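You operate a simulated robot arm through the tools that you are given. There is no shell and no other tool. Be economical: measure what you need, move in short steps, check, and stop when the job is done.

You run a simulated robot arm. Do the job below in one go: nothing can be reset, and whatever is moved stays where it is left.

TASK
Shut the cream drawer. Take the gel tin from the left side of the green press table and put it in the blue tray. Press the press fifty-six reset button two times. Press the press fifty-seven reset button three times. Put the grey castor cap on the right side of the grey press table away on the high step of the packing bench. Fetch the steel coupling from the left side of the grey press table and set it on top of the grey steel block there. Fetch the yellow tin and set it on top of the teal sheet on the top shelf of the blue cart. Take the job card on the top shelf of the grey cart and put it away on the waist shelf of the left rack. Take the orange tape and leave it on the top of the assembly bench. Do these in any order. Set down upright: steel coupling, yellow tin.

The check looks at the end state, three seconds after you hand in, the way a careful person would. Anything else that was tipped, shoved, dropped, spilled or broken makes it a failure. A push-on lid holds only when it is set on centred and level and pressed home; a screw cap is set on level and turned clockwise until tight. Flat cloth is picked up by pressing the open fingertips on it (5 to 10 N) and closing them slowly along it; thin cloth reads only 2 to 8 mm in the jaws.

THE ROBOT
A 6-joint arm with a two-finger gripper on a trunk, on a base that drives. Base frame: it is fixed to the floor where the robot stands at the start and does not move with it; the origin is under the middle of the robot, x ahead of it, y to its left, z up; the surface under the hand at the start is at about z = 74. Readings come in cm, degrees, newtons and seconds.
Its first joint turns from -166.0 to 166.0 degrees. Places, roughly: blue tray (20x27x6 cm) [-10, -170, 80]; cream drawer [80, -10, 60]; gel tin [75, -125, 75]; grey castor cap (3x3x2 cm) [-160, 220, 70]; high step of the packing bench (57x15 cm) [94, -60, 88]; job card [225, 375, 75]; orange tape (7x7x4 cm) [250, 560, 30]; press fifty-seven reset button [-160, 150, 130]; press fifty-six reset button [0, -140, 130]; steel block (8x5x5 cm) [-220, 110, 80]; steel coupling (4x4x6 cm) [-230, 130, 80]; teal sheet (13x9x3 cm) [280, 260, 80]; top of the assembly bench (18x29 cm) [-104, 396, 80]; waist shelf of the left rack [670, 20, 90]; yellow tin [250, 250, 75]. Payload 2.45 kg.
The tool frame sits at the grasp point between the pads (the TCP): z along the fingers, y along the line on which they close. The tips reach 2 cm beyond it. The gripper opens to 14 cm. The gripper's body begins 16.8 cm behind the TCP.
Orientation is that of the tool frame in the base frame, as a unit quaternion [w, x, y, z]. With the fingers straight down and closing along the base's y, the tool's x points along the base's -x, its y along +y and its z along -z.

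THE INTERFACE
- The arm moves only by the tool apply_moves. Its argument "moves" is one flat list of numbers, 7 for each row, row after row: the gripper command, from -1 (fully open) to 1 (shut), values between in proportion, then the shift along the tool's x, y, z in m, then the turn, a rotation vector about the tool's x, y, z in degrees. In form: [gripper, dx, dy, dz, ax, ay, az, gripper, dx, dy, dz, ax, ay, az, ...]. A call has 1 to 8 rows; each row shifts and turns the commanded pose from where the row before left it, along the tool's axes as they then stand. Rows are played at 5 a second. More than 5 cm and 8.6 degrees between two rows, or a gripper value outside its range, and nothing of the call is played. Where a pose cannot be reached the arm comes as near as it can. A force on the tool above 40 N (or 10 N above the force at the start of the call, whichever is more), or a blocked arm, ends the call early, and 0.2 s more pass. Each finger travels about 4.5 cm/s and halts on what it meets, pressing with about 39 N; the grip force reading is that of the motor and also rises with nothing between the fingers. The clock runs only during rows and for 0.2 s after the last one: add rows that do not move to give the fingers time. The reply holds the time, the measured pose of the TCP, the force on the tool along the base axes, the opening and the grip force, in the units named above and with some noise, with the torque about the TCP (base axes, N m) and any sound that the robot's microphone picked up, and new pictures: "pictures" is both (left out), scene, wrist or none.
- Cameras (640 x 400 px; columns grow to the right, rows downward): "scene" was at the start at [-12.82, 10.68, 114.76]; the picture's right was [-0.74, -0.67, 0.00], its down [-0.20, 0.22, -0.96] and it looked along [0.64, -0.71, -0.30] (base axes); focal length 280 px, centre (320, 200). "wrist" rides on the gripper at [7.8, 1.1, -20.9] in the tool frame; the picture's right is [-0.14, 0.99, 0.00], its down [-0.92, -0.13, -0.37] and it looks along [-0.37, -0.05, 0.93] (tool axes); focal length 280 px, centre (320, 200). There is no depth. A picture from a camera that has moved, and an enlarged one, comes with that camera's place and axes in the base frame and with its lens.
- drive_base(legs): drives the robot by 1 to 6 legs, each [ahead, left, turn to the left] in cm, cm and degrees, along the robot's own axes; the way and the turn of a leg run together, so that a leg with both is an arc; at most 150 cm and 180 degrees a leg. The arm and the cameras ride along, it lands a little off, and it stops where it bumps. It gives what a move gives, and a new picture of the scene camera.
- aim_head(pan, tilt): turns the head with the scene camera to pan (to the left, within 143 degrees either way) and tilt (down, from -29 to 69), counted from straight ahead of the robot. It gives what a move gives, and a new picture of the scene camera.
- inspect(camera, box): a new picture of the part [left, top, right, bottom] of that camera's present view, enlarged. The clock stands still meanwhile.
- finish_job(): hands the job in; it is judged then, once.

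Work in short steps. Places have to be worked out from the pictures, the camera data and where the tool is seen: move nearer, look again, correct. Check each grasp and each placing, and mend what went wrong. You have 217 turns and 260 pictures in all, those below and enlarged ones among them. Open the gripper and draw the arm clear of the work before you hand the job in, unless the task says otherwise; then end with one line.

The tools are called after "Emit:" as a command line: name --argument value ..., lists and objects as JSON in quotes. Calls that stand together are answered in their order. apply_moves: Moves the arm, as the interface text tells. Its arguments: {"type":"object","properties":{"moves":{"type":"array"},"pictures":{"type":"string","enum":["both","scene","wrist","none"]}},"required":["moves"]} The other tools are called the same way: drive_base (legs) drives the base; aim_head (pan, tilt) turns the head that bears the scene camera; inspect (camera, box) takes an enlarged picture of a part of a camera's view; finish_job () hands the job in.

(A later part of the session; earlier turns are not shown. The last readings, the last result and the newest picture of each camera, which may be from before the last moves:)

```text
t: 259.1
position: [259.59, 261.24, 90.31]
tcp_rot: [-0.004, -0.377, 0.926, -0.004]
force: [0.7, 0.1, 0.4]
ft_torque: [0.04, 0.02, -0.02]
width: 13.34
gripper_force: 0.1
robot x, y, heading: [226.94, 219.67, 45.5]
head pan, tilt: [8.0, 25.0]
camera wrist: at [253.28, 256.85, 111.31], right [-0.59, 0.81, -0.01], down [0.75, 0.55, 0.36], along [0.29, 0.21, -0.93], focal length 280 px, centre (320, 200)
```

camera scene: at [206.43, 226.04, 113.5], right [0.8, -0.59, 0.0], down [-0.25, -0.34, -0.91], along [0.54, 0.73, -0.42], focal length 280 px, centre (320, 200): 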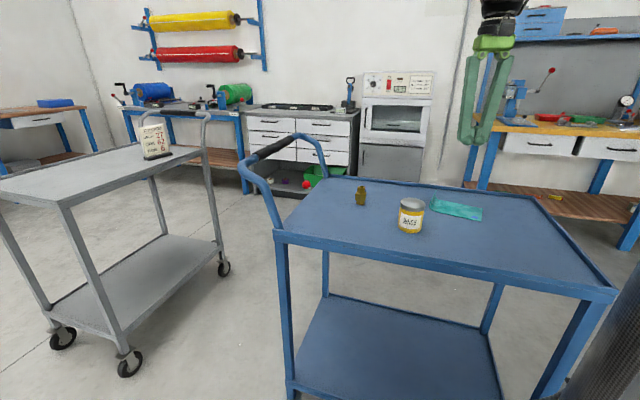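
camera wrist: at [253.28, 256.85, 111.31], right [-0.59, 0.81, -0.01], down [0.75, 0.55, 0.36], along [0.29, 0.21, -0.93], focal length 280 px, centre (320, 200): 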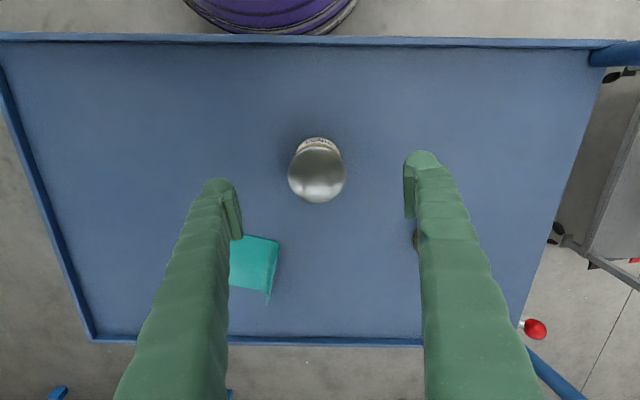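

Centred. The small brown bottle stays clear of the fingers. I narrow the opening, descend and grip.

Emit:
apply_moves --moves '[-0.5, 0, 0, 0.03, 0, 0, 0, -0.5, 0, 0, 0.03, 0, 0, 0, -0.5, 0, 0, 0.025, 0, 0, 0, 0, 0, 0, 0, 0, 0, 0, 0.3, 0, 0, 0, 0, 0, 0, 0.4, 0, 0, 0, 0, 0, 0, 0.4, 0, 0, 0, 0, 0, 0, 0.4, 0, 0, 0, 0, 0, 0]' --pictures "wrist"

```text
t: 260.9
position: [259.41, 260.98, 81.83]
tcp_rot: [-0.004, -0.377, 0.926, -0.005]
force: [0.1, 0.0, 0.8]
ft_torque: [0.0, 0.02, -0.02]
width: 5.86
gripper_force: 38.7
robot x, y, heading: [226.75, 220.02, 45.4]
head pan, tilt: [8.0, 25.0]
camera wrist: at [253.13, 256.59, 102.92], right [-0.59, 0.81, -0.01], down [0.75, 0.55, 0.36], along [0.29, 0.21, -0.93], focal length 280 px, centre (320, 200)
```

wrist: 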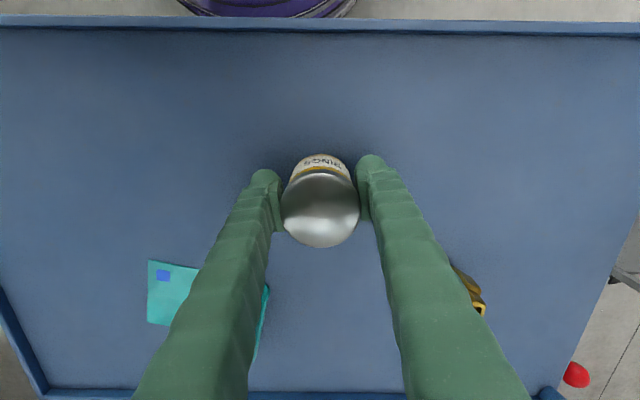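

Gripped at 5.86 cm. I lift and carry it above the teal sheet.

Emit:
apply_moves --moves '[0.4, 0, 0, -0.02, 0, 0, 0, 0.4, 0, 0, -0.04, 0, 0, 0, 0.4, 0, 0, -0.05, 0, 0, 0, 0.4, -0.029, -0.033, 0, 0, 0, 0, 0.4, -0.029, -0.033, 0, 0, 0, 0, 0.4, -0.029, -0.033, 0, 0, 0, 0, 0.4, -0.029, -0.033, 0, 0, 0, 0, 0.4, 0, 0, 0, 0, 0, 0]'

```text
t: 262.7
position: [277.13, 260.05, 93.08]
tcp_rot: [-0.003, -0.377, 0.926, -0.004]
force: [0.1, -0.1, -3.3]
ft_torque: [0.0, -0.02, 0.01]
width: 5.85
gripper_force: 38.5
robot x, y, heading: [227.21, 219.85, 45.6]
head pan, tilt: [8.0, 25.0]
camera scene: at [206.43, 226.04, 113.5], right [0.8, -0.59, 0.0], down [-0.25, -0.34, -0.91], along [0.54, 0.73, -0.42], focal length 280 px, centre (320, 200)
camera wrist: at [270.88, 255.57, 114.2], right [-0.59, 0.81, -0.01], down [0.75, 0.55, 0.36], along [0.29, 0.21, -0.93], focal length 280 px, centre (320, 200)
```

scene: 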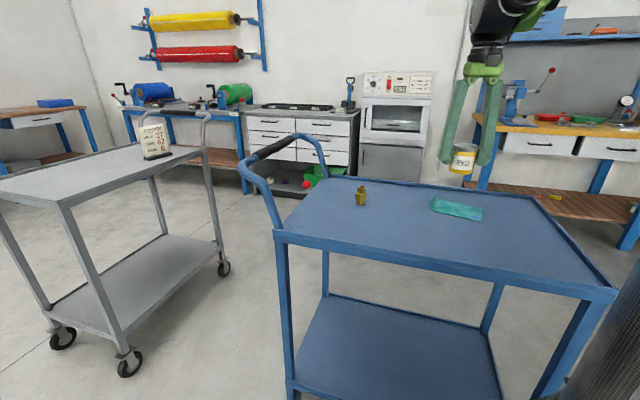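
wrist: 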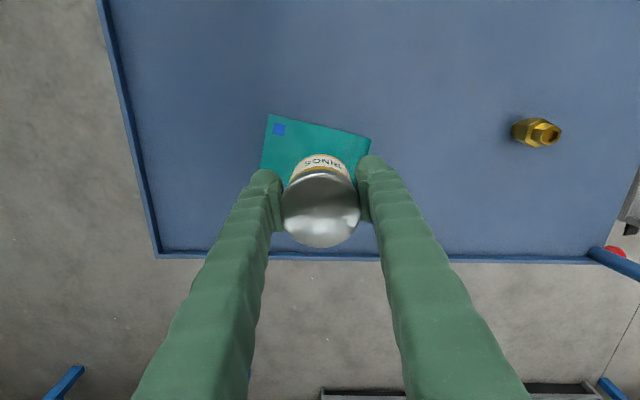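

The sheet's centre is about (278.5,259.7). I adjust by 1.4 cm and lower to z 86, then in small steps to contact.

Emit:
apply_moves --moves '[0.4, -0.007, -0.012, 0, 0, 0, 0, 0.4, 0, 0, 0.035, 0, 0, 0, 0.4, 0, 0, 0.03, 0, 0, 0, 0.4, 0, 0, 0, 0, 0, 0]' --pictures "scene"

Emit:
apply_moves --moves '[0.4, 0, 0, 0.004, 0, 0, 0, 0.4, 0, 0, 0.004, 0, 0, 0, 0.4, 0, 0, 0.004, 0, 0, 0, 0.4, 0, 0, 0.004, 0, 0, 0, 0.4, 0, 0, 0.004, 0, 0, 0, 0.4, 0, 0, 0.003, 0, 0, 0]' --pictures "none"

```text
t: 263.7
position: [278.34, 259.49, 86.48]
tcp_rot: [-0.004, -0.376, 0.926, -0.004]
force: [-0.5, 0.3, -2.1]
ft_torque: [-0.03, 0.0, 0.01]
width: 5.86
gripper_force: 39.0
robot x, y, heading: [226.69, 219.69, 45.4]
head pan, tilt: [8.0, 25.0]
camera scene: at [206.44, 226.04, 113.5], right [0.8, -0.59, 0.0], down [-0.25, -0.34, -0.91], along [0.54, 0.73, -0.42], focal length 280 px, centre (320, 200)
```

scene: 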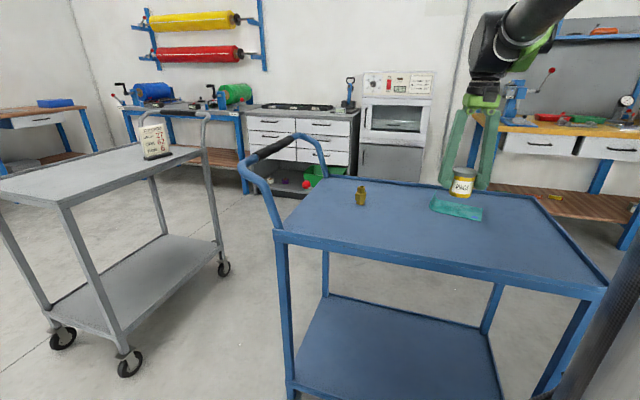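

```text
t: 265.1
position: [278.24, 259.22, 84.08]
tcp_rot: [-0.004, -0.376, 0.926, -0.004]
force: [-1.7, 0.0, -3.4]
ft_torque: [0.01, 0.0, 0.01]
width: 5.84
gripper_force: 38.9
robot x, y, heading: [226.54, 219.66, 45.6]
head pan, tilt: [8.0, 25.0]
```

Still hanging free; I continue down in 3 mm steps.

Emit:
apply_moves --moves '[0.4, 0, 0, 0.003, 0, 0, 0, 0.4, 0, 0, 0.003, 0, 0, 0, 0.4, 0, 0, 0.003, 0, 0, 0, 0.4, 0, 0, 0.003, 0, 0, 0, 0.4, 0, 0, 0.002, 0, 0, 0, 0.4, 0, 0, 0.002, 0, 0, 0, 0.4, 0, 0, 0.002, 0, 0, 0]' --pictures "both"

```text
t: 266.7
position: [278.11, 259.26, 82.31]
tcp_rot: [-0.004, -0.376, 0.926, -0.005]
force: [0.9, -0.6, -2.5]
ft_torque: [0.01, 0.02, -0.02]
width: 5.87
gripper_force: 38.5
robot x, y, heading: [226.67, 219.89, 45.9]
head pan, tilt: [8.0, 25.0]
camera scene: at [206.44, 226.04, 113.5], right [0.8, -0.59, 0.0], down [-0.25, -0.34, -0.91], along [0.54, 0.73, -0.42], focal length 280 px, centre (320, 200)
camera wrist: at [271.94, 254.84, 103.27], right [-0.59, 0.81, -0.01], down [0.75, 0.55, 0.36], along [0.29, 0.21, -0.93], focal length 280 px, centre (320, 200)
```

scene: 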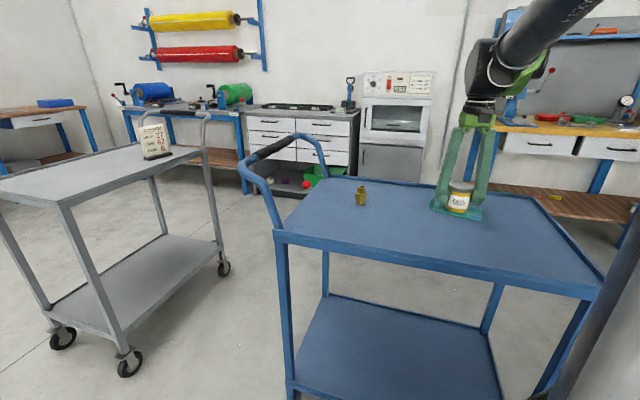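
wrist: 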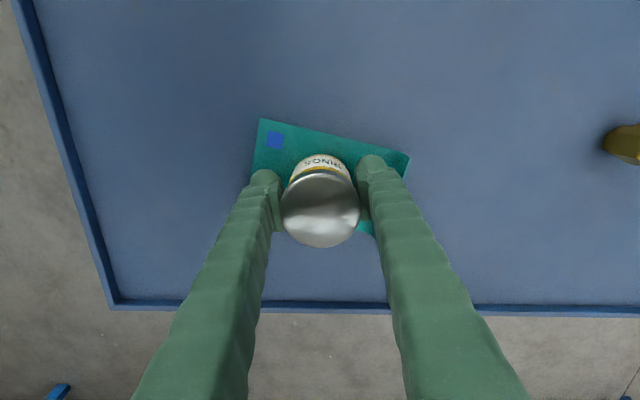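

Well centred on the sheet. A last few millimetres down to contact.

Emit:
apply_moves --moves '[0.4, 0, 0, 0.002, 0, 0, 0, 0.4, 0, 0, 0.002, 0, 0, 0, 0.4, 0, 0, 0.002, 0, 0, 0, 0.4, 0, 0, 0.002, 0, 0, 0]' --pictures "none"

```text
t: 267.7
position: [278.13, 259.19, 81.52]
tcp_rot: [-0.003, -0.376, 0.927, -0.004]
force: [0.9, 2.3, 35.6]
ft_torque: [0.04, -0.01, 0.05]
width: 5.88
gripper_force: 38.9
robot x, y, heading: [226.94, 219.66, 45.9]
head pan, tilt: [8.0, 25.0]
```

Pressing at 36 N. I relieve it, open and lift away.

Emit:
apply_moves --moves '[0.4, 0, 0, -0.002, 0, 0, 0, 0.2, 0, 0, 0, 0, 0, 0, 0, 0, 0, 0, 0, 0, 0, -0.2, 0, 0, 0, 0, 0, 0, -0.2, 0, 0, 0, 0, 0, 0, -0.2, 0, 0, -0.03, 0, 0, 0, -0.2, 0, 0, -0.05, 0, 0, 0, -0.2, 0, 0, -0.05, 0, 0, 0]'

```text
t: 269.5
position: [278.37, 259.24, 94.49]
tcp_rot: [-0.004, -0.377, 0.926, -0.005]
force: [0.4, 0.7, -0.2]
ft_torque: [-0.02, -0.01, 0.02]
width: 8.42
gripper_force: 0.1
robot x, y, heading: [226.79, 220.13, 45.8]
head pan, tilt: [8.0, 25.0]
camera scene: at [206.43, 226.04, 113.5], right [0.8, -0.59, 0.0], down [-0.25, -0.34, -0.91], along [0.54, 0.73, -0.42], focal length 280 px, centre (320, 200)
camera wrist: at [272.03, 254.87, 115.56], right [-0.59, 0.81, -0.01], down [0.75, 0.55, 0.36], along [0.29, 0.21, -0.93], focal length 280 px, centre (320, 200)
```

scene: 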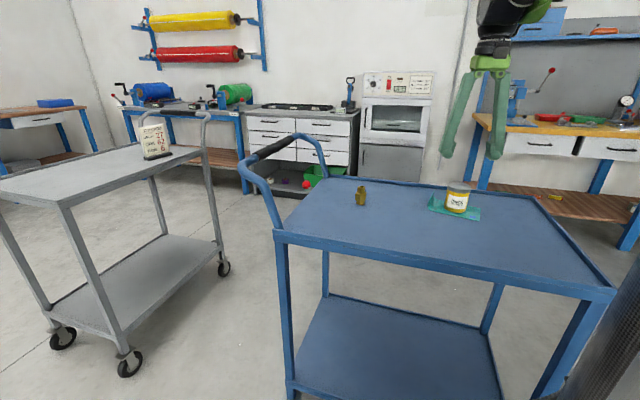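
wrist: 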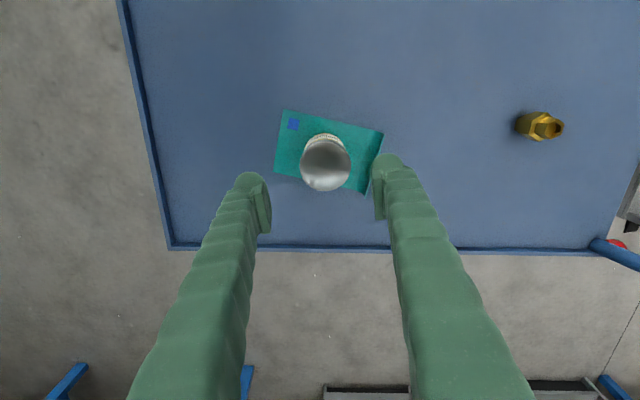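

The yellow tin stands upright on the teal sheet. Now I inspect the job card on the grey cart.

Emit:
inspect --camera "scene" --box '[110, 90, 230, 190]'

```text
4.00 times, centred on (170, 140) of scene
camera zoom: at [206.43, 226.04, 113.5], right [0.8, -0.59, 0.0], down [-0.25, -0.34, -0.91], along [0.54, 0.73, -0.42], focal length 1119 px, centre (920, 440)
```

zoom: 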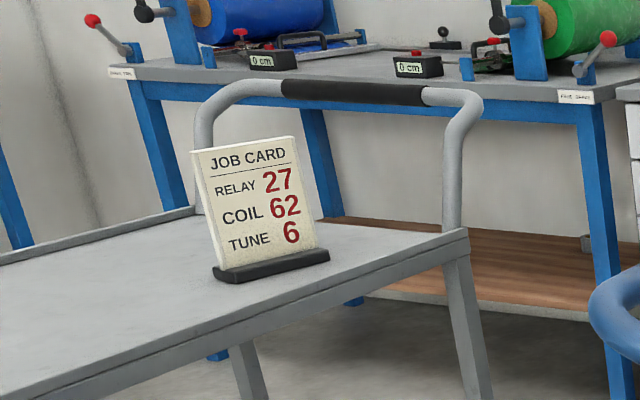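

It is a card plate in a black base, facing -y, about 12 cm wide along x from (215.6,372) to (227.7,373), ~13 cm tall. I'll grip it from its west edge with a level hand. First I raise the arm and drive around to the west side of the grey cart.

Emit:
apply_moves --moves '[1, 0.02, 0, -0.04, 0, 0, 0, 1, 0.03, 0, -0.04, 0, 0, 0, 1, 0.03, 0, -0.03, 0, 0, 0]' --pictures "none"

Emit:
drive_base --legs '[[-45, 0, 0], [0, 0, 77], [150, 0, 0], [14, 0, -30], [50, -10, 0]]'

```text
t: 270.3
position: [272.78, 253.9, 105.48]
tcp_rot: [-0.003, -0.377, 0.926, -0.005]
force: [0.6, 0.5, 0.1]
ft_torque: [-0.05, 0.04, -0.02]
width: 1.34
gripper_force: 0.0
robot x, y, heading: [226.86, 219.22, 45.8]
head pan, tilt: [8.0, 25.0]
```

```text
t: 287.4
position: [127.6, 434.65, 105.6]
tcp_rot: [0.002, 0.711, -0.703, 0.005]
force: [-0.2, 0.7, -0.4]
ft_torque: [0.01, -0.01, 0.02]
width: 0.0
gripper_force: 29.5
robot x, y, heading: [121.02, 377.95, 92.1]
head pan, tilt: [8.0, 25.0]
camera scene: at [102.03, 367.53, 113.5], right [0.98, 0.17, 0.0], down [0.07, -0.42, -0.91], along [-0.16, 0.89, -0.42], focal length 280 px, centre (320, 200)
```

scene: 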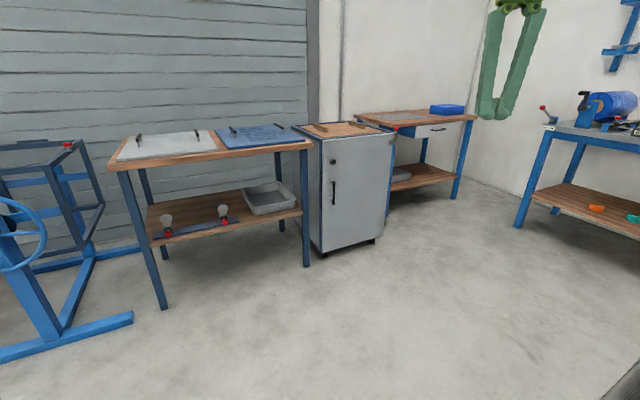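

I move the last bit and turn to face the cart.

Emit:
drive_base --legs '[[12, -8, 0], [0, 0, -100]]'

Emit:
aim_head --pan 5 --tilt 25

```text
t: 292.9
position: [183.54, 375.96, 105.63]
tcp_rot: [-0.005, 0.057, 0.998, -0.003]
force: [0.1, -0.1, 0.7]
ft_torque: [0.01, -0.02, 0.01]
width: 0.01
gripper_force: 29.1
robot x, y, heading: [128.07, 390.4, -5.3]
head pan, tilt: [8.0, 25.0]
camera scene: at [119.97, 409.84, 113.5], right [0.05, -1.0, 0.0], down [-0.42, -0.02, -0.91], along [0.91, 0.04, -0.42], focal length 280 px, centre (320, 200)
```

scene: 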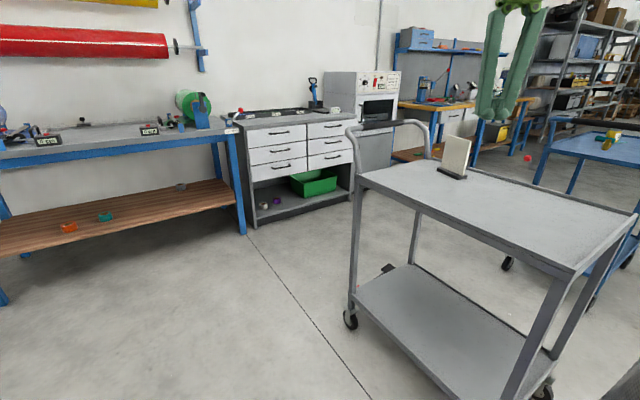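

```text
t: 293.5
position: [183.68, 376.02, 105.65]
tcp_rot: [-0.006, 0.057, 0.998, -0.002]
force: [-0.5, 0.1, 0.1]
ft_torque: [0.01, -0.01, 0.0]
width: 0.01
gripper_force: 29.2
robot x, y, heading: [128.14, 390.16, -5.3]
head pan, tilt: [5.0, 25.0]
camera scene: at [119.98, 409.36, 113.5], right [0.0, -1.0, 0.0], down [-0.42, 0.0, -0.91], along [0.91, 0.0, -0.42], focal length 280 px, centre (320, 200)
```

scene: 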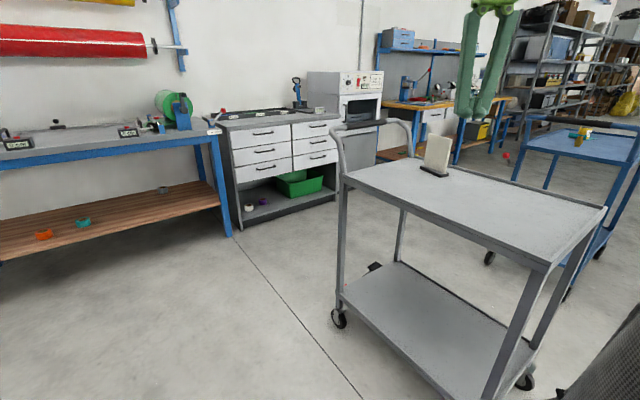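

I want a top view of the card, so I move the hand forward and up and use the wrist camera.

Emit:
apply_moves --moves '[-0.4, -0.04, 0, -0.02, 0, 0, 0, -0.4, -0.04, 0, -0.02, 0, 0, 0, -0.4, -0.04, 0, -0.02, 0, 0, 0, -0.4, -0.04, 0, -0.02, 0, 0, 0]' --pictures "wrist"

```text
t: 294.5
position: [199.38, 374.05, 113.71]
tcp_rot: [-0.006, 0.057, 0.998, -0.003]
force: [-0.7, -0.6, -0.2]
ft_torque: [-0.05, -0.08, 0.02]
width: 8.81
gripper_force: 0.0
robot x, y, heading: [127.88, 390.08, -5.3]
head pan, tilt: [5.0, 25.0]
camera wrist: at [191.94, 376.19, 134.68], right [0.25, 0.97, -0.01], down [0.9, -0.23, 0.36], along [0.35, -0.1, -0.93], focal length 280 px, centre (320, 200)
```

wrist: 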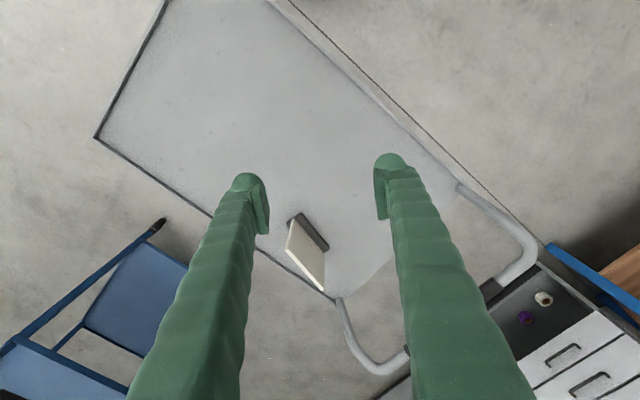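

From above: card centre (219.7,366.8), width direction at about 18.5°. I yaw to match and pitch the hand to 65° from vertical.

Emit:
apply_moves --moves '[0.14, 0, 0, 0, 0, 0, -8.3, 0.14, 0, 0, 0, 0, 0, -8.3, 0.14, 0, 0, 0, 0, 0, -8.4]' --pictures "none"

Emit:
apply_moves --moves '[0.14, 0, 0, 0, 0, -8.1, 0, 0.14, 0, 0, 0, 0, -8.1, 0, 0.14, 0, 0, 0, 0, -8.1, 0, 0.14, 0, 0, 0, 0, -8.1, 0, 0.14, 0, 0, 0, 0, -8.1, 0, 0.14, 0, 0, 0, 0, -8.1, 0, 0.14, 0, 0, 0, 0, -8.1, 0, 0.14, 0, 0, 0, 0, -8.1, 0]' --pictures "none"

Emit:
apply_moves --moves '[0.14, 0.034, -0.0219, 0.0203, 0, 0, 0, 0.14, 0.034, -0.0219, 0.0203, 0, 0, 0, 0.14, 0.034, -0.0219, 0.0203, 0, 0, 0, 0.14, 0.034, -0.0219, 0.0203, 0, 0, 0, 0.14, 0.034, -0.0219, 0.0203, 0, 0, 0]'

```text
t: 295.3
position: [199.49, 374.17, 113.52]
tcp_rot: [-0.006, -0.16, 0.987, -0.001]
force: [0.0, -0.2, 1.2]
ft_torque: [-0.03, -0.01, 0.03]
width: 6.03
gripper_force: 0.0
robot x, y, heading: [128.08, 390.09, -5.4]
head pan, tilt: [5.0, 25.0]
```

```text
t: 297.1
position: [199.51, 374.21, 113.5]
tcp_rot: [0.525, -0.135, 0.836, 0.084]
force: [-0.4, -0.1, -1.0]
ft_torque: [-0.01, -0.04, 0.01]
width: 6.03
gripper_force: 0.0
robot x, y, heading: [128.31, 390.44, -5.2]
head pan, tilt: [5.0, 25.0]
```

```text
t: 298.3
position: [204.81, 364.3, 93.64]
tcp_rot: [0.524, -0.135, 0.837, 0.084]
force: [-0.5, 0.3, 0.0]
ft_torque: [-0.03, -0.03, -0.06]
width: 6.02
gripper_force: 0.0
robot x, y, heading: [128.03, 390.21, -5.2]
head pan, tilt: [5.0, 25.0]
camera scene: at [119.97, 409.36, 113.5], right [0.0, -1.0, 0.0], down [-0.42, 0.0, -0.91], along [0.91, 0.0, -0.42], focal length 280 px, centre (320, 200)
camera wrist: at [183.25, 358.33, 95.68], right [-0.26, 0.96, 0.12], down [0.11, -0.1, 0.99], along [0.96, 0.27, -0.08], focal length 280 px, centre (320, 200)
```

scene: 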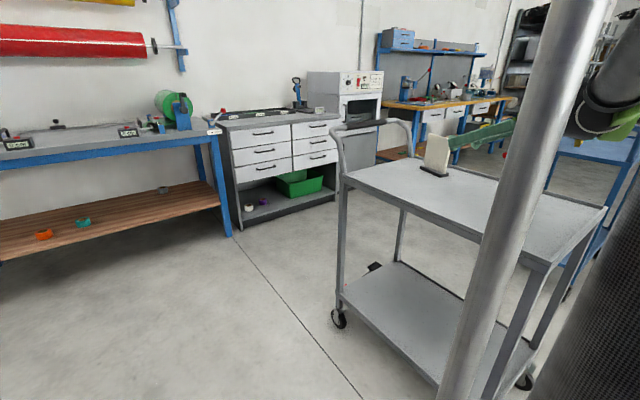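
wrist: 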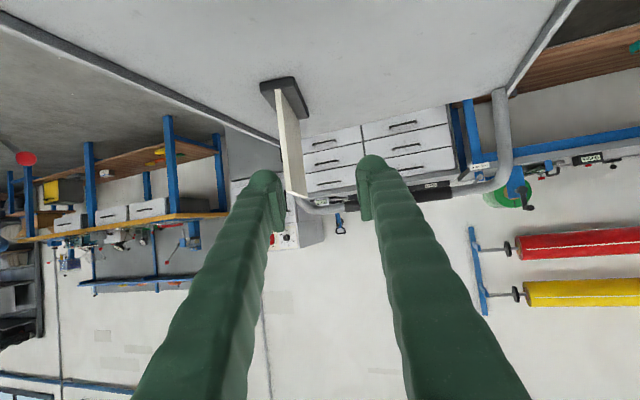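

The card stands edge-on ahead, about 3 cm to one side. I shift and lower to z≈86.5.

Emit:
apply_moves --moves '[0.14, 0.0322, -0.015, 0.015, 0, 0, 0, 0.14, 0.0322, -0.015, 0.015, 0, 0, 0, 0.14, 0, 0, 0, 0, 0, 0]' --pictures "wrist"

```text
t: 299.1
position: [205.45, 361.5, 86.62]
tcp_rot: [0.523, -0.136, 0.837, 0.085]
force: [-0.2, 0.6, 0.6]
ft_torque: [-0.01, 0.03, -0.01]
width: 6.01
gripper_force: 0.0
robot x, y, heading: [128.06, 390.21, -5.3]
head pan, tilt: [5.0, 25.0]
camera wrist: at [183.99, 355.58, 88.65], right [-0.26, 0.96, 0.12], down [0.11, -0.1, 0.99], along [0.96, 0.27, -0.08], focal length 280 px, centre (320, 200)
```

wrist: 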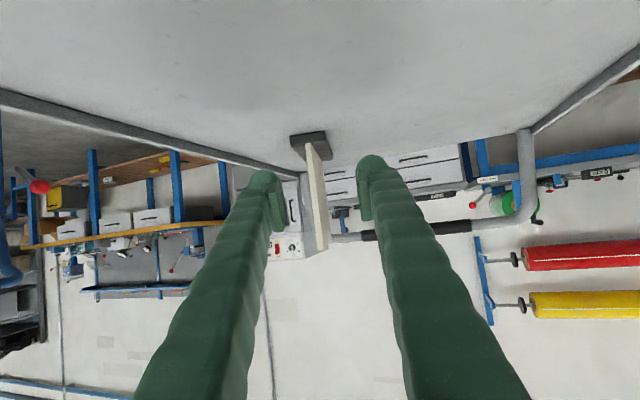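

Now the card is between the finger lines. I advance 12 cm along it.

Emit:
apply_moves --moves '[0.14, -0.0131, 0, 0.0281, 0, 0, 0, 0.14, -0.0131, 0, 0.0281, 0, 0, 0, 0.14, -0.0131, 0, 0.0281, 0, 0, 0, 0.14, -0.0122, 0, 0.0263, 0, 0, 0, 0.14, 0, 0, 0, 0, 0, 0]'

```text
t: 300.3
position: [217.08, 365.06, 86.41]
tcp_rot: [0.524, -0.135, 0.837, 0.084]
force: [-0.3, 0.4, 0.0]
ft_torque: [0.01, -0.02, 0.01]
width: 6.03
gripper_force: 0.1
robot x, y, heading: [127.93, 390.23, -5.2]
head pan, tilt: [5.0, 25.0]
camera scene: at [119.99, 409.35, 113.5], right [0.0, -1.0, 0.0], down [-0.42, 0.0, -0.91], along [0.91, 0.0, -0.42], focal length 280 px, centre (320, 200)
camera wrist: at [195.66, 359.24, 88.56], right [-0.26, 0.96, 0.12], down [0.11, -0.1, 0.99], along [0.96, 0.27, -0.08], focal length 280 px, centre (320, 200)
```

scene: 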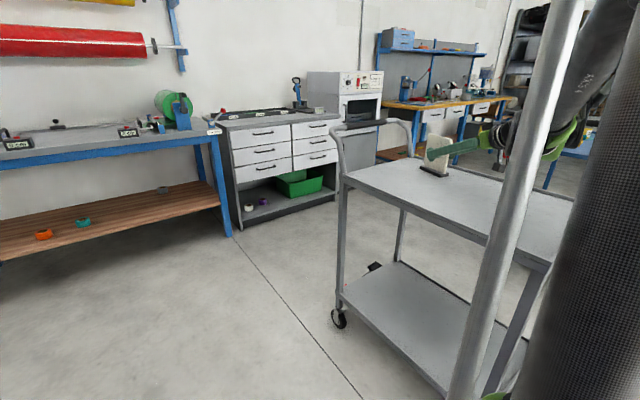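
wrist: 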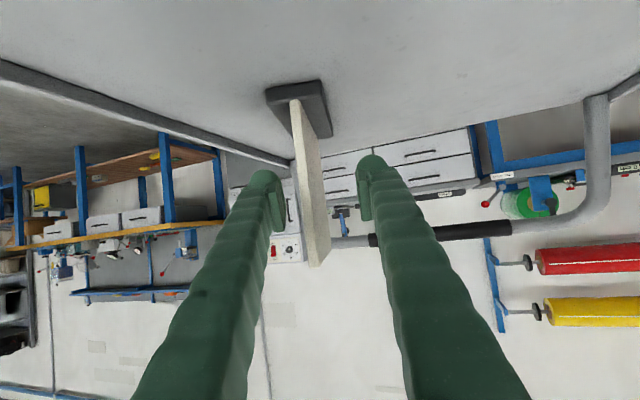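

The card overlaps the pads by over 3 cm. I nudge 6 mm sideways to centre it and close gently.

Emit:
apply_moves --moves '[0.14, 0, -0.006, 0, 0, 0, 0, 0.4, 0, 0, 0, 0, 0, 0, 0.6, 0, 0, 0, 0, 0, 0, 0.75, 0, 0, 0, 0, 0, 0, 0.9, 0, 0, 0, 0, 0, 0, 0.95, 0, 0, 0, 0, 0, 0, 0.95, 0, 0, 0, 0, 0, 0]'

```text
t: 301.9
position: [217.19, 364.58, 86.37]
tcp_rot: [0.523, -0.135, 0.837, 0.085]
force: [0.4, -0.4, 2.7]
ft_torque: [-0.17, -0.09, 0.06]
width: 0.68
gripper_force: 35.5
robot x, y, heading: [128.27, 389.96, -5.3]
head pan, tilt: [5.0, 25.0]
camera scene: at [119.99, 409.35, 113.5], right [0.0, -1.0, 0.0], down [-0.42, 0.0, -0.91], along [0.91, 0.0, -0.42], focal length 280 px, centre (320, 200)
camera wrist: at [195.81, 358.63, 88.53], right [-0.26, 0.96, 0.12], down [0.11, -0.1, 0.99], along [0.96, 0.27, -0.08], focal length 280 px, centre (320, 200)
```

scene: 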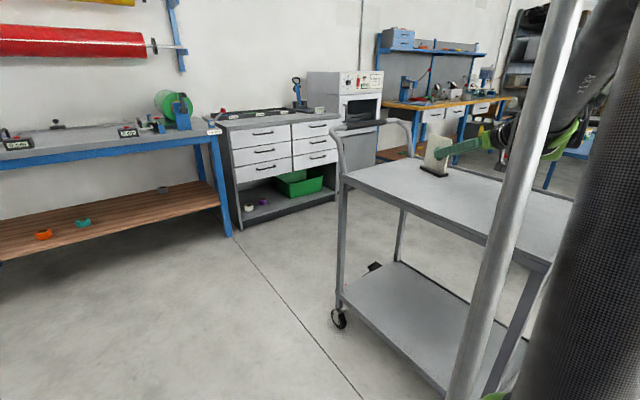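
wrist: 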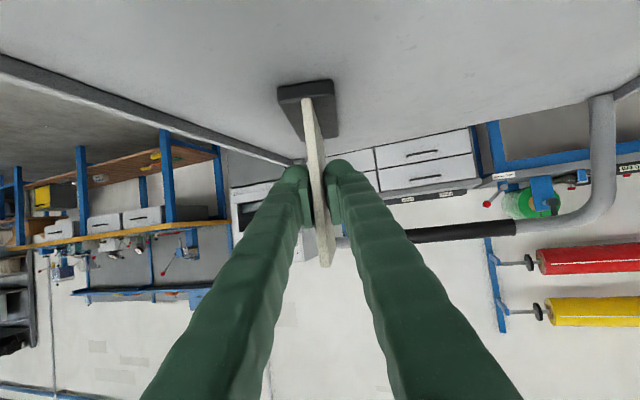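

Gripped (0.68 cm thick). I lift straight up.

Emit:
apply_moves --moves '[1, -0.0181, 0, -0.0085, 0, 0, 0, 1, -0.0272, 0, -0.0127, 0, 0, 0, 1, -0.0362, 0, -0.0169, 0, 0, 0, 1, -0.0362, 0, -0.0169, 0, 0, 0, 1, 0.012, 0, -0.0265, 0, 0, 0, 1, 0.012, 0, -0.0265, 0, 0, 0]'

```text
t: 303.3
position: [211.93, 362.97, 99.61]
tcp_rot: [0.524, -0.135, 0.837, 0.085]
force: [0.1, -0.5, -3.6]
ft_torque: [-0.04, 0.1, 0.0]
width: 0.7
gripper_force: 35.0
robot x, y, heading: [128.12, 390.04, -5.4]
head pan, tilt: [5.0, 25.0]
camera scene: at [120.0, 409.34, 113.5], right [0.0, -1.0, 0.0], down [-0.42, 0.0, -0.91], along [0.91, 0.0, -0.42], focal length 280 px, centre (320, 200)
camera wrist: at [190.41, 357.09, 101.74], right [-0.26, 0.96, 0.12], down [0.11, -0.1, 0.99], along [0.96, 0.27, -0.08], focal length 280 px, centre (320, 200)
```

scene: 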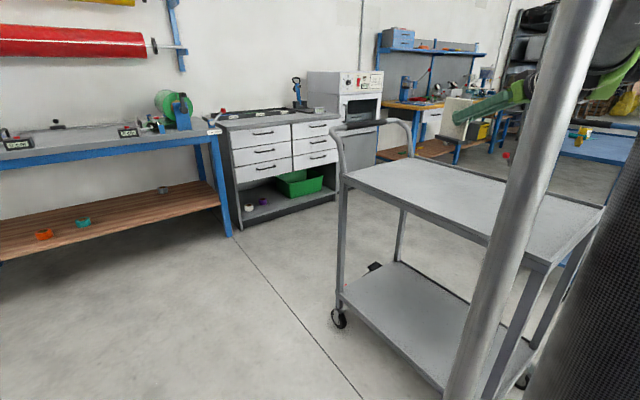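
wrist: 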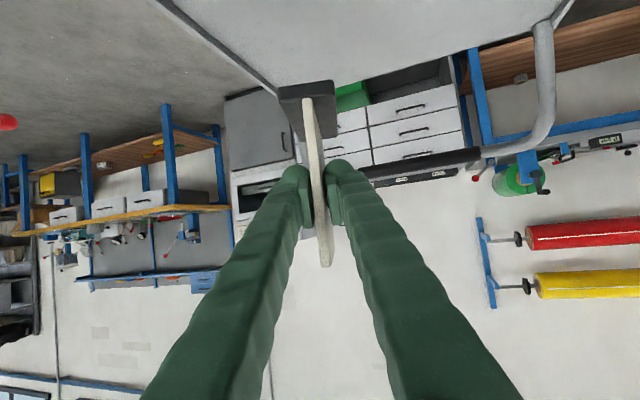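

The card with its base is held. I raise it slightly and pull it in closer to the robot for the drive.

Emit:
apply_moves --moves '[1, -0.0453, 0, -0.0211, 0, 0, 0, 1, 0.0107, 0.0414, -0.0229, 0, 0, 0, 1, 0.0107, 0.0414, -0.0229, 0, 0, 0, 1, 0.0107, 0.0414, -0.0229, 0, 0, 0, 1, 0.0107, 0.0414, -0.0229, 0, 0, 0, 1, 0.0107, 0.0414, -0.0229, 0, 0, 0, 1, 0.0107, 0.0414, -0.0229, 0, 0, 0]' --pictures "none"

Emit:
drive_base --legs '[[-20, 0, 0], [-10, -120, 0], [0, -100, 0]]'

Emit:
aim_head --pan -5 --tilt 5

```text
t: 305.0
position: [196.95, 378.32, 107.68]
tcp_rot: [0.523, -0.139, 0.837, 0.086]
force: [-0.4, -0.9, -2.0]
ft_torque: [-0.03, 0.09, -0.07]
width: 0.67
gripper_force: 35.0
robot x, y, heading: [128.31, 390.09, -5.6]
head pan, tilt: [5.0, 25.0]
stopped in row 7: the arm was blocked; the commanded pose is now the measured one
```

```text
t: 317.0
position: [145.11, 163.55, 107.77]
tcp_rot: [0.524, -0.131, 0.837, 0.082]
force: [0.5, 0.8, -2.1]
ft_torque: [0.03, 0.08, 0.01]
width: 0.71
gripper_force: 35.6
robot x, y, heading: [76.2, 176.7, -6.3]
head pan, tilt: [5.0, 25.0]
camera scene: at [68.75, 196.04, 113.5], right [-0.02, -1.0, 0.0], down [-0.42, 0.01, -0.91], along [0.91, -0.02, -0.42], focal length 280 px, centre (320, 200)
```

scene: 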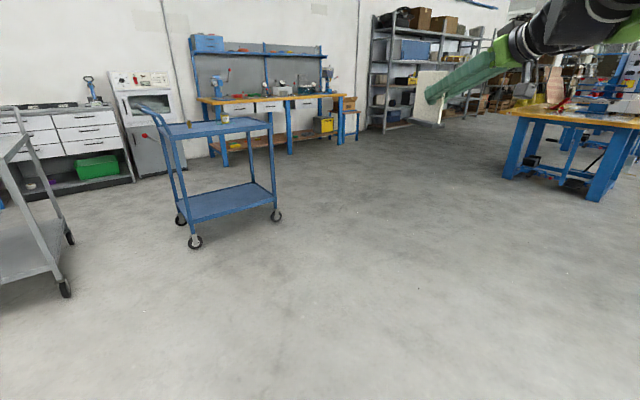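

```text
t: 317.8
position: [145.09, 163.75, 107.78]
tcp_rot: [0.524, -0.131, 0.837, 0.082]
force: [1.0, -0.4, -2.9]
ft_torque: [-0.04, 0.04, -0.02]
width: 0.68
gripper_force: 34.5
robot x, y, heading: [76.21, 176.73, -6.4]
head pan, tilt: [-5.0, 5.0]
camera scene: at [68.82, 196.67, 116.06], right [0.04, -1.0, 0.0], down [-0.16, -0.01, -0.99], along [0.99, 0.04, -0.16], focal length 280 px, centre (320, 200)
```

scene: 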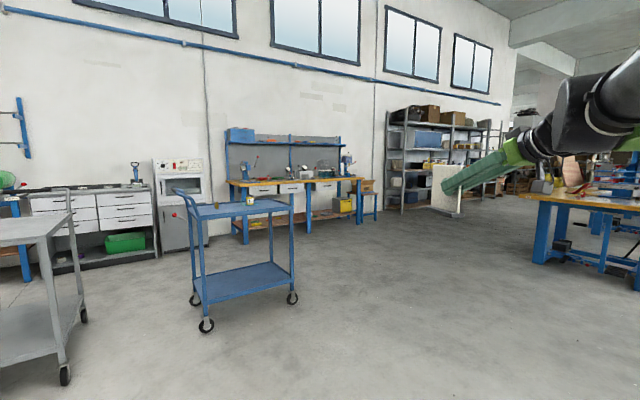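

The left rack is along the wall ahead-right. I drive toward it in stages.

Emit:
drive_base --legs '[[0, 0, -9.5], [140, 0, 0], [140, 0, 0], [130, 0, 0]]'

Emit:
aim_head --pan 10 --tilt 5

```text
t: 338.2
position: [535.25, 34.26, 107.6]
tcp_rot: [0.529, -0.05, 0.847, 0.031]
force: [-0.2, 1.1, -2.4]
ft_torque: [-0.01, 0.07, -0.02]
width: 0.72
gripper_force: 35.0
robot x, y, heading: [470.29, 60.05, -17.2]
head pan, tilt: [-5.0, 5.0]
camera scene: at [466.62, 81.04, 116.04], right [-0.17, -0.99, 0.0], down [-0.16, 0.03, -0.99], along [0.97, -0.17, -0.16], focal length 280 px, centre (320, 200)
```

scene: 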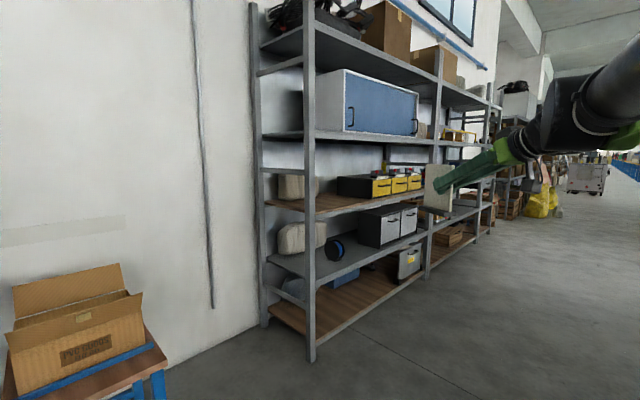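

```text
t: 339.0
position: [535.31, 34.22, 107.85]
tcp_rot: [0.53, -0.05, 0.846, 0.031]
force: [-0.5, 0.5, -2.2]
ft_torque: [-0.01, 0.1, 0.02]
width: 0.71
gripper_force: 35.4
robot x, y, heading: [470.47, 60.18, -17.5]
head pan, tilt: [10.0, 5.0]
camera scene: at [466.6, 81.54, 116.66], right [-0.12, -0.99, 0.0], down [-0.1, 0.01, -1.0], along [0.99, -0.12, -0.1], focal length 280 px, centre (320, 200)
```

scene: 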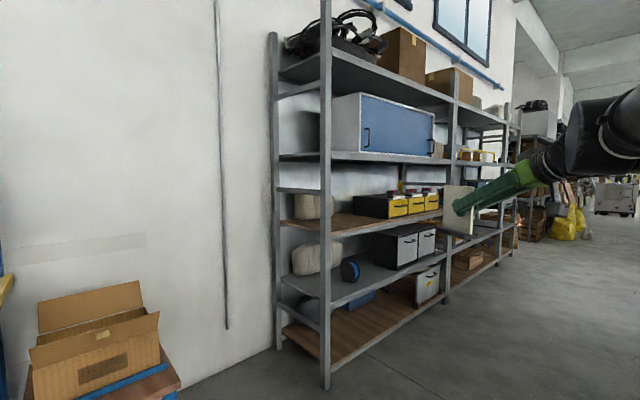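

The waist shelf (wooden, z≈82) has free room at its left front. I drive to a standoff facing the bay at az 36°.

Emit:
drive_base --legs '[[78, -19, 0], [0, 0, 28.5]]'

Emit:
aim_head --pan 25 --tilt 15

```text
t: 344.7
position: [609.63, 29.37, 107.69]
tcp_rot: [0.504, -0.268, 0.804, 0.168]
force: [-0.3, 1.9, -1.9]
ft_torque: [-0.06, 0.08, 0.0]
width: 0.67
gripper_force: 35.0
robot x, y, heading: [540.88, 19.1, 12.8]
head pan, tilt: [10.0, 5.0]
camera scene: at [526.64, 35.88, 116.63], right [0.41, -0.91, 0.0], down [-0.09, -0.04, -0.99], along [0.91, 0.4, -0.1], focal length 280 px, centre (320, 200)
```

scene: 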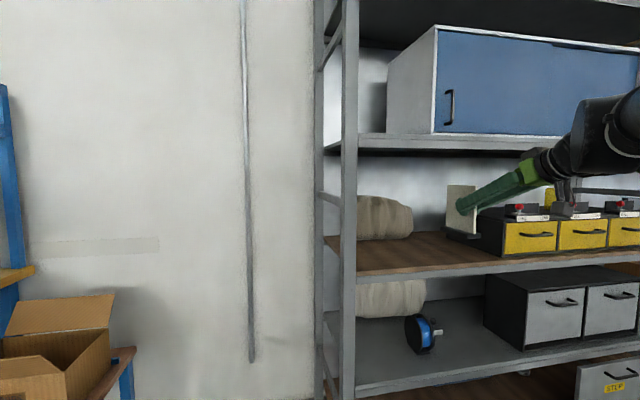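

```text
t: 345.5
position: [609.66, 29.3, 107.71]
tcp_rot: [0.504, -0.268, 0.804, 0.168]
force: [0.4, 0.7, -2.0]
ft_torque: [-0.06, 0.09, 0.01]
width: 0.67
gripper_force: 34.6
robot x, y, heading: [540.62, 19.05, 12.8]
head pan, tilt: [25.0, 15.0]
camera scene: at [525.62, 37.86, 115.13], right [0.61, -0.79, 0.0], down [-0.2, -0.16, -0.97], along [0.77, 0.59, -0.26], focal length 280 px, centre (320, 200)
```

scene: 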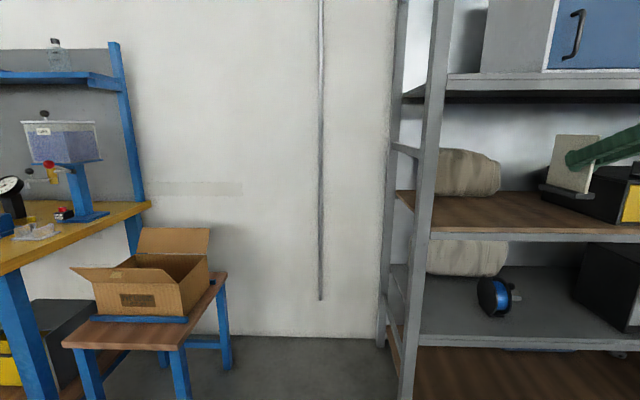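

Free space on the waist shelf spans roughly 10–60 cm from the left post; shelf top z≈84. I lower to z≈96 and reach in 28 cm.

Emit:
apply_moves --moves '[1, 0.0353, 0, 0.0165, 0, 0, 0, 1, 0.0353, 0, 0.0165, 0, 0, 0, 1, 0.0353, 0, 0.0165, 0, 0, 0]' --pictures "none"

Emit:
apply_moves --moves '[1, -0.0169, 0, 0.0362, 0, 0, 0, 1, -0.0169, 0, 0.0362, 0, 0, 0, 1, -0.0169, 0, 0.0362, 0, 0, 0, 1, -0.0169, 0, 0.0362, 0, 0, 0]'

```text
t: 346.3
position: [609.54, 29.0, 96.05]
tcp_rot: [0.503, -0.268, 0.804, 0.167]
force: [0.2, -0.3, -2.8]
ft_torque: [-0.05, 0.06, -0.01]
width: 0.66
gripper_force: 34.3
robot x, y, heading: [540.45, 19.05, 12.8]
head pan, tilt: [25.0, 15.0]
```

```text
t: 347.3
position: [622.07, 38.83, 95.84]
tcp_rot: [0.504, -0.268, 0.804, 0.168]
force: [-0.5, -0.3, -2.4]
ft_torque: [-0.05, 0.08, 0.0]
width: 0.69
gripper_force: 34.6
robot x, y, heading: [540.33, 18.78, 12.9]
head pan, tilt: [25.0, 15.0]
camera scene: at [525.61, 37.86, 115.12], right [0.61, -0.79, 0.0], down [-0.2, -0.16, -0.97], along [0.76, 0.59, -0.26], focal length 280 px, centre (320, 200)
camera wrist: at [603.63, 26.44, 97.93], right [-0.55, 0.83, 0.12], down [0.13, -0.06, 0.99], along [0.83, 0.56, -0.08], focal length 280 px, centre (320, 200)
```

scene: 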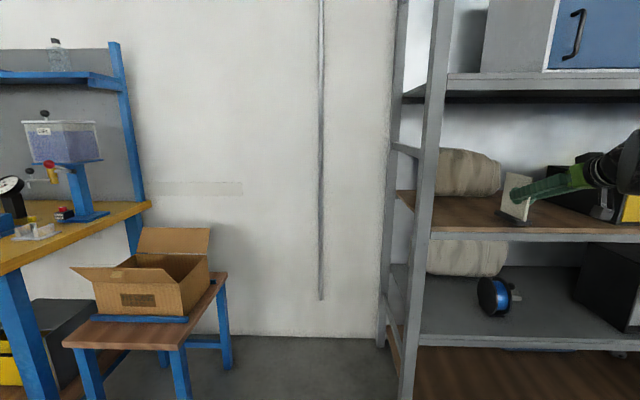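
wrist: 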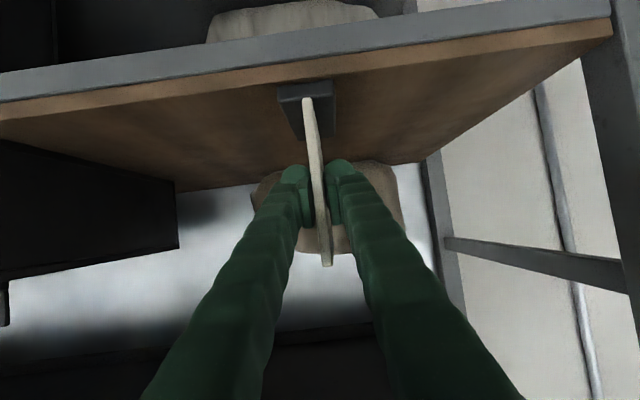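

The card is entering above the shelf. I go 11 cm further in, then lower.

Emit:
apply_moves --moves '[1, -0.0169, 0, 0.0362, 0, 0, 0, 1, -0.0169, 0, 0.0362, 0, 0, 0, 1, -0.0127, 0, 0.0272, 0, 0, 0, 1, 0.0136, 0, 0.0063, 0, 0, 0, 1, 0.0091, 0, 0.0042, 0, 0, 0, 1, 0.0045, 0, 0.0021, 0, 0, 0, 1, 0.0045, 0, 0.0021, 0, 0, 0]'

```text
t: 348.9
position: [630.92, 45.39, 92.2]
tcp_rot: [0.504, -0.269, 0.804, 0.168]
force: [1.4, 5.4, 27.5]
ft_torque: [0.24, -0.19, -0.03]
width: 0.68
gripper_force: 35.3
robot x, y, heading: [540.74, 18.61, 12.7]
head pan, tilt: [25.0, 15.0]
camera scene: at [525.52, 37.85, 115.11], right [0.61, -0.79, 0.0], down [-0.2, -0.16, -0.97], along [0.76, 0.59, -0.26], focal length 280 px, centre (320, 200)
camera wrist: at [612.53, 32.87, 94.41], right [-0.55, 0.83, 0.12], down [0.13, -0.06, 0.99], along [0.83, 0.56, -0.08], focal length 280 px, centre (320, 200)
```

scene: 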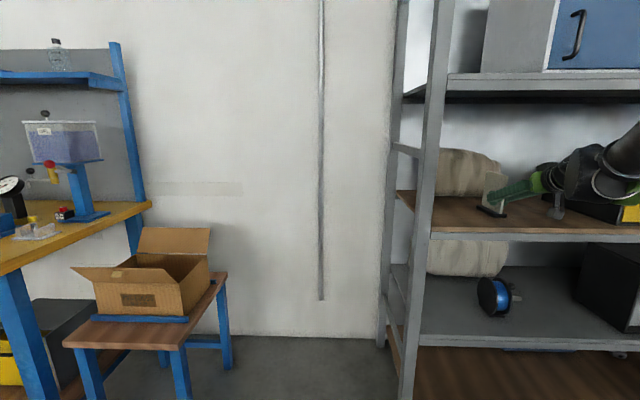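
wrist: 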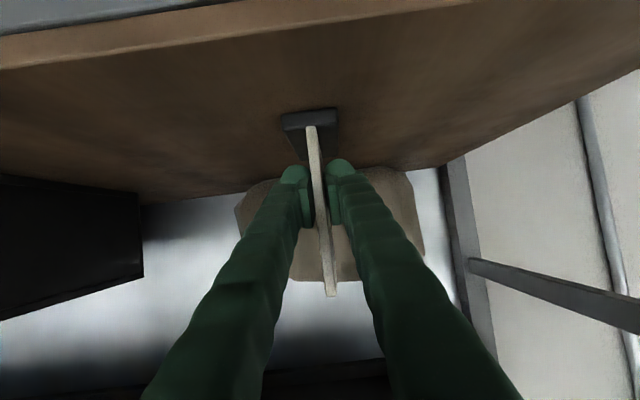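

The base is down on the shelf (27 N). I relieve slightly, open, and back straight out.

Emit:
apply_moves --moves '[1, -0.0018, 0, -0.0008, 0, 0, 0, 0.85, 0, 0, 0, 0, 0, 0, 0.7, 0, 0, 0, 0, 0, 0, 0.5, 0, 0, 0, 0, 0, 0, 0.4, 0, 0, 0, 0, 0, 0, 0.4, 0.0085, 0, -0.0181, 0, 0, 0, 0.4, 0.0127, 0, -0.0272, 0, 0, 0, 0.4, 0.0127, 0, -0.0272, 0, 0, 0]'

```text
t: 350.7
position: [624.63, 40.61, 92.6]
tcp_rot: [0.503, -0.269, 0.804, 0.168]
force: [0.7, -0.8, 0.5]
ft_torque: [0.01, -0.01, -0.01]
width: 4.2
gripper_force: 0.1
robot x, y, heading: [540.7, 19.28, 12.7]
head pan, tilt: [25.0, 15.0]
camera scene: at [525.63, 37.86, 115.12], right [0.61, -0.79, 0.0], down [-0.2, -0.16, -0.97], along [0.76, 0.59, -0.26], focal length 280 px, centre (320, 200)
camera wrist: at [606.18, 28.13, 94.72], right [-0.55, 0.83, 0.12], down [0.13, -0.06, 0.99], along [0.83, 0.56, -0.08], focal length 280 px, centre (320, 200)
```

scene: 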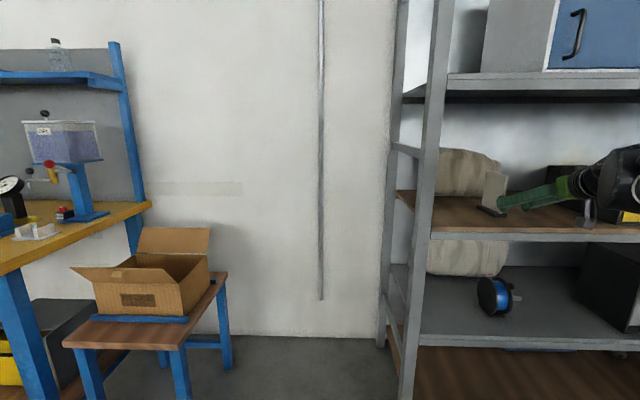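
wrist: 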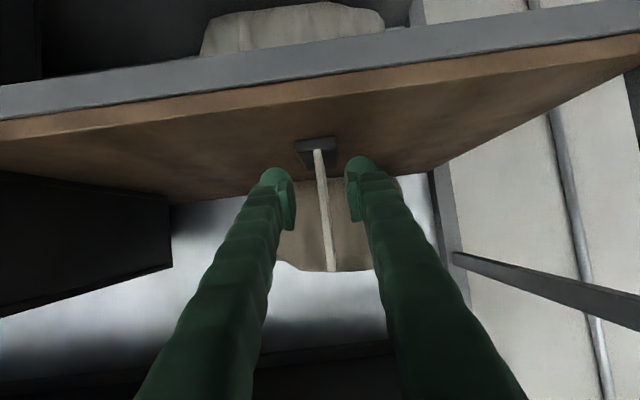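

The card stands on the waist shelf. I withdraw, raise, and drive back toward the roll bench where the orange tape lies on the lower shelf near (254,563,30).

Emit:
apply_moves --moves '[1, 0.0169, 0, -0.0362, 0, 0, 0, 1, 0.0169, 0, -0.0362, 0, 0, 0, 1, 0.0169, 0, -0.0362, 0, 0, 0, 1, 0.0169, 0, -0.0362, 0, 0, 0, 1, -0.0362, 0, -0.0169, 0, 0, 0, 1, -0.0362, 0, -0.0169, 0, 0, 0, 1, -0.0362, 0, -0.0169, 0, 0, 0]' --pictures "scene"

Emit:
drive_base --legs '[[-45, 0, 0], [0, 0, 149], [140, 0, 0], [140, 0, 0], [140, 0, 0]]'

```text
t: 352.3
position: [612.15, 30.97, 104.65]
tcp_rot: [0.504, -0.267, 0.804, 0.167]
force: [-0.1, -0.3, 0.3]
ft_torque: [-0.01, 0.03, -0.01]
width: 0.0
gripper_force: 29.7
robot x, y, heading: [540.9, 18.77, 12.5]
head pan, tilt: [25.0, 15.0]
camera scene: at [525.61, 37.86, 115.12], right [0.61, -0.79, 0.0], down [-0.2, -0.16, -0.97], along [0.76, 0.59, -0.26], focal length 280 px, centre (320, 200)
```

scene: 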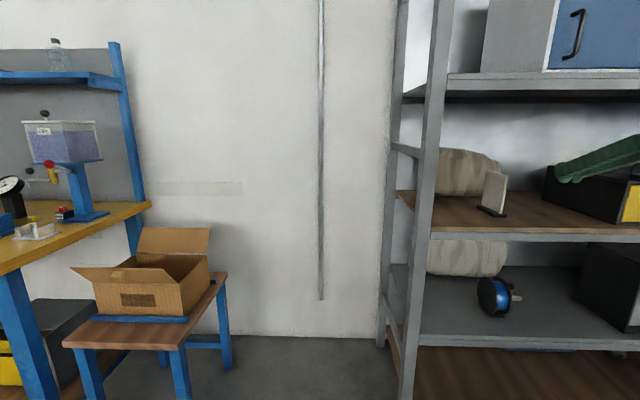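

```text
t: 380.9
position: [36.35, 185.92, 104.64]
tcp_rot: [0.012, 0.847, 0.021, -0.531]
force: [-0.6, 0.2, 0.7]
ft_torque: [0.01, 0.03, 0.01]
width: 0.0
gripper_force: 28.6
robot x, y, heading: [102.29, 155.7, 158.6]
head pan, tilt: [25.0, 15.0]
camera scene: at [104.08, 132.05, 115.12], right [-0.06, 1.0, 0.0], down [0.26, 0.02, -0.97], along [-0.96, -0.06, -0.26], focal length 280 px, centre (320, 200)
```

scene: 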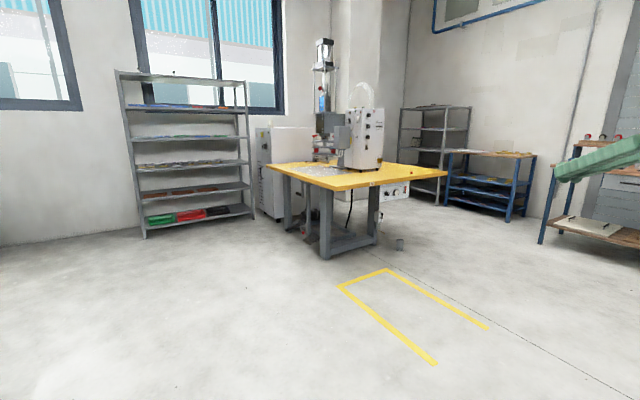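

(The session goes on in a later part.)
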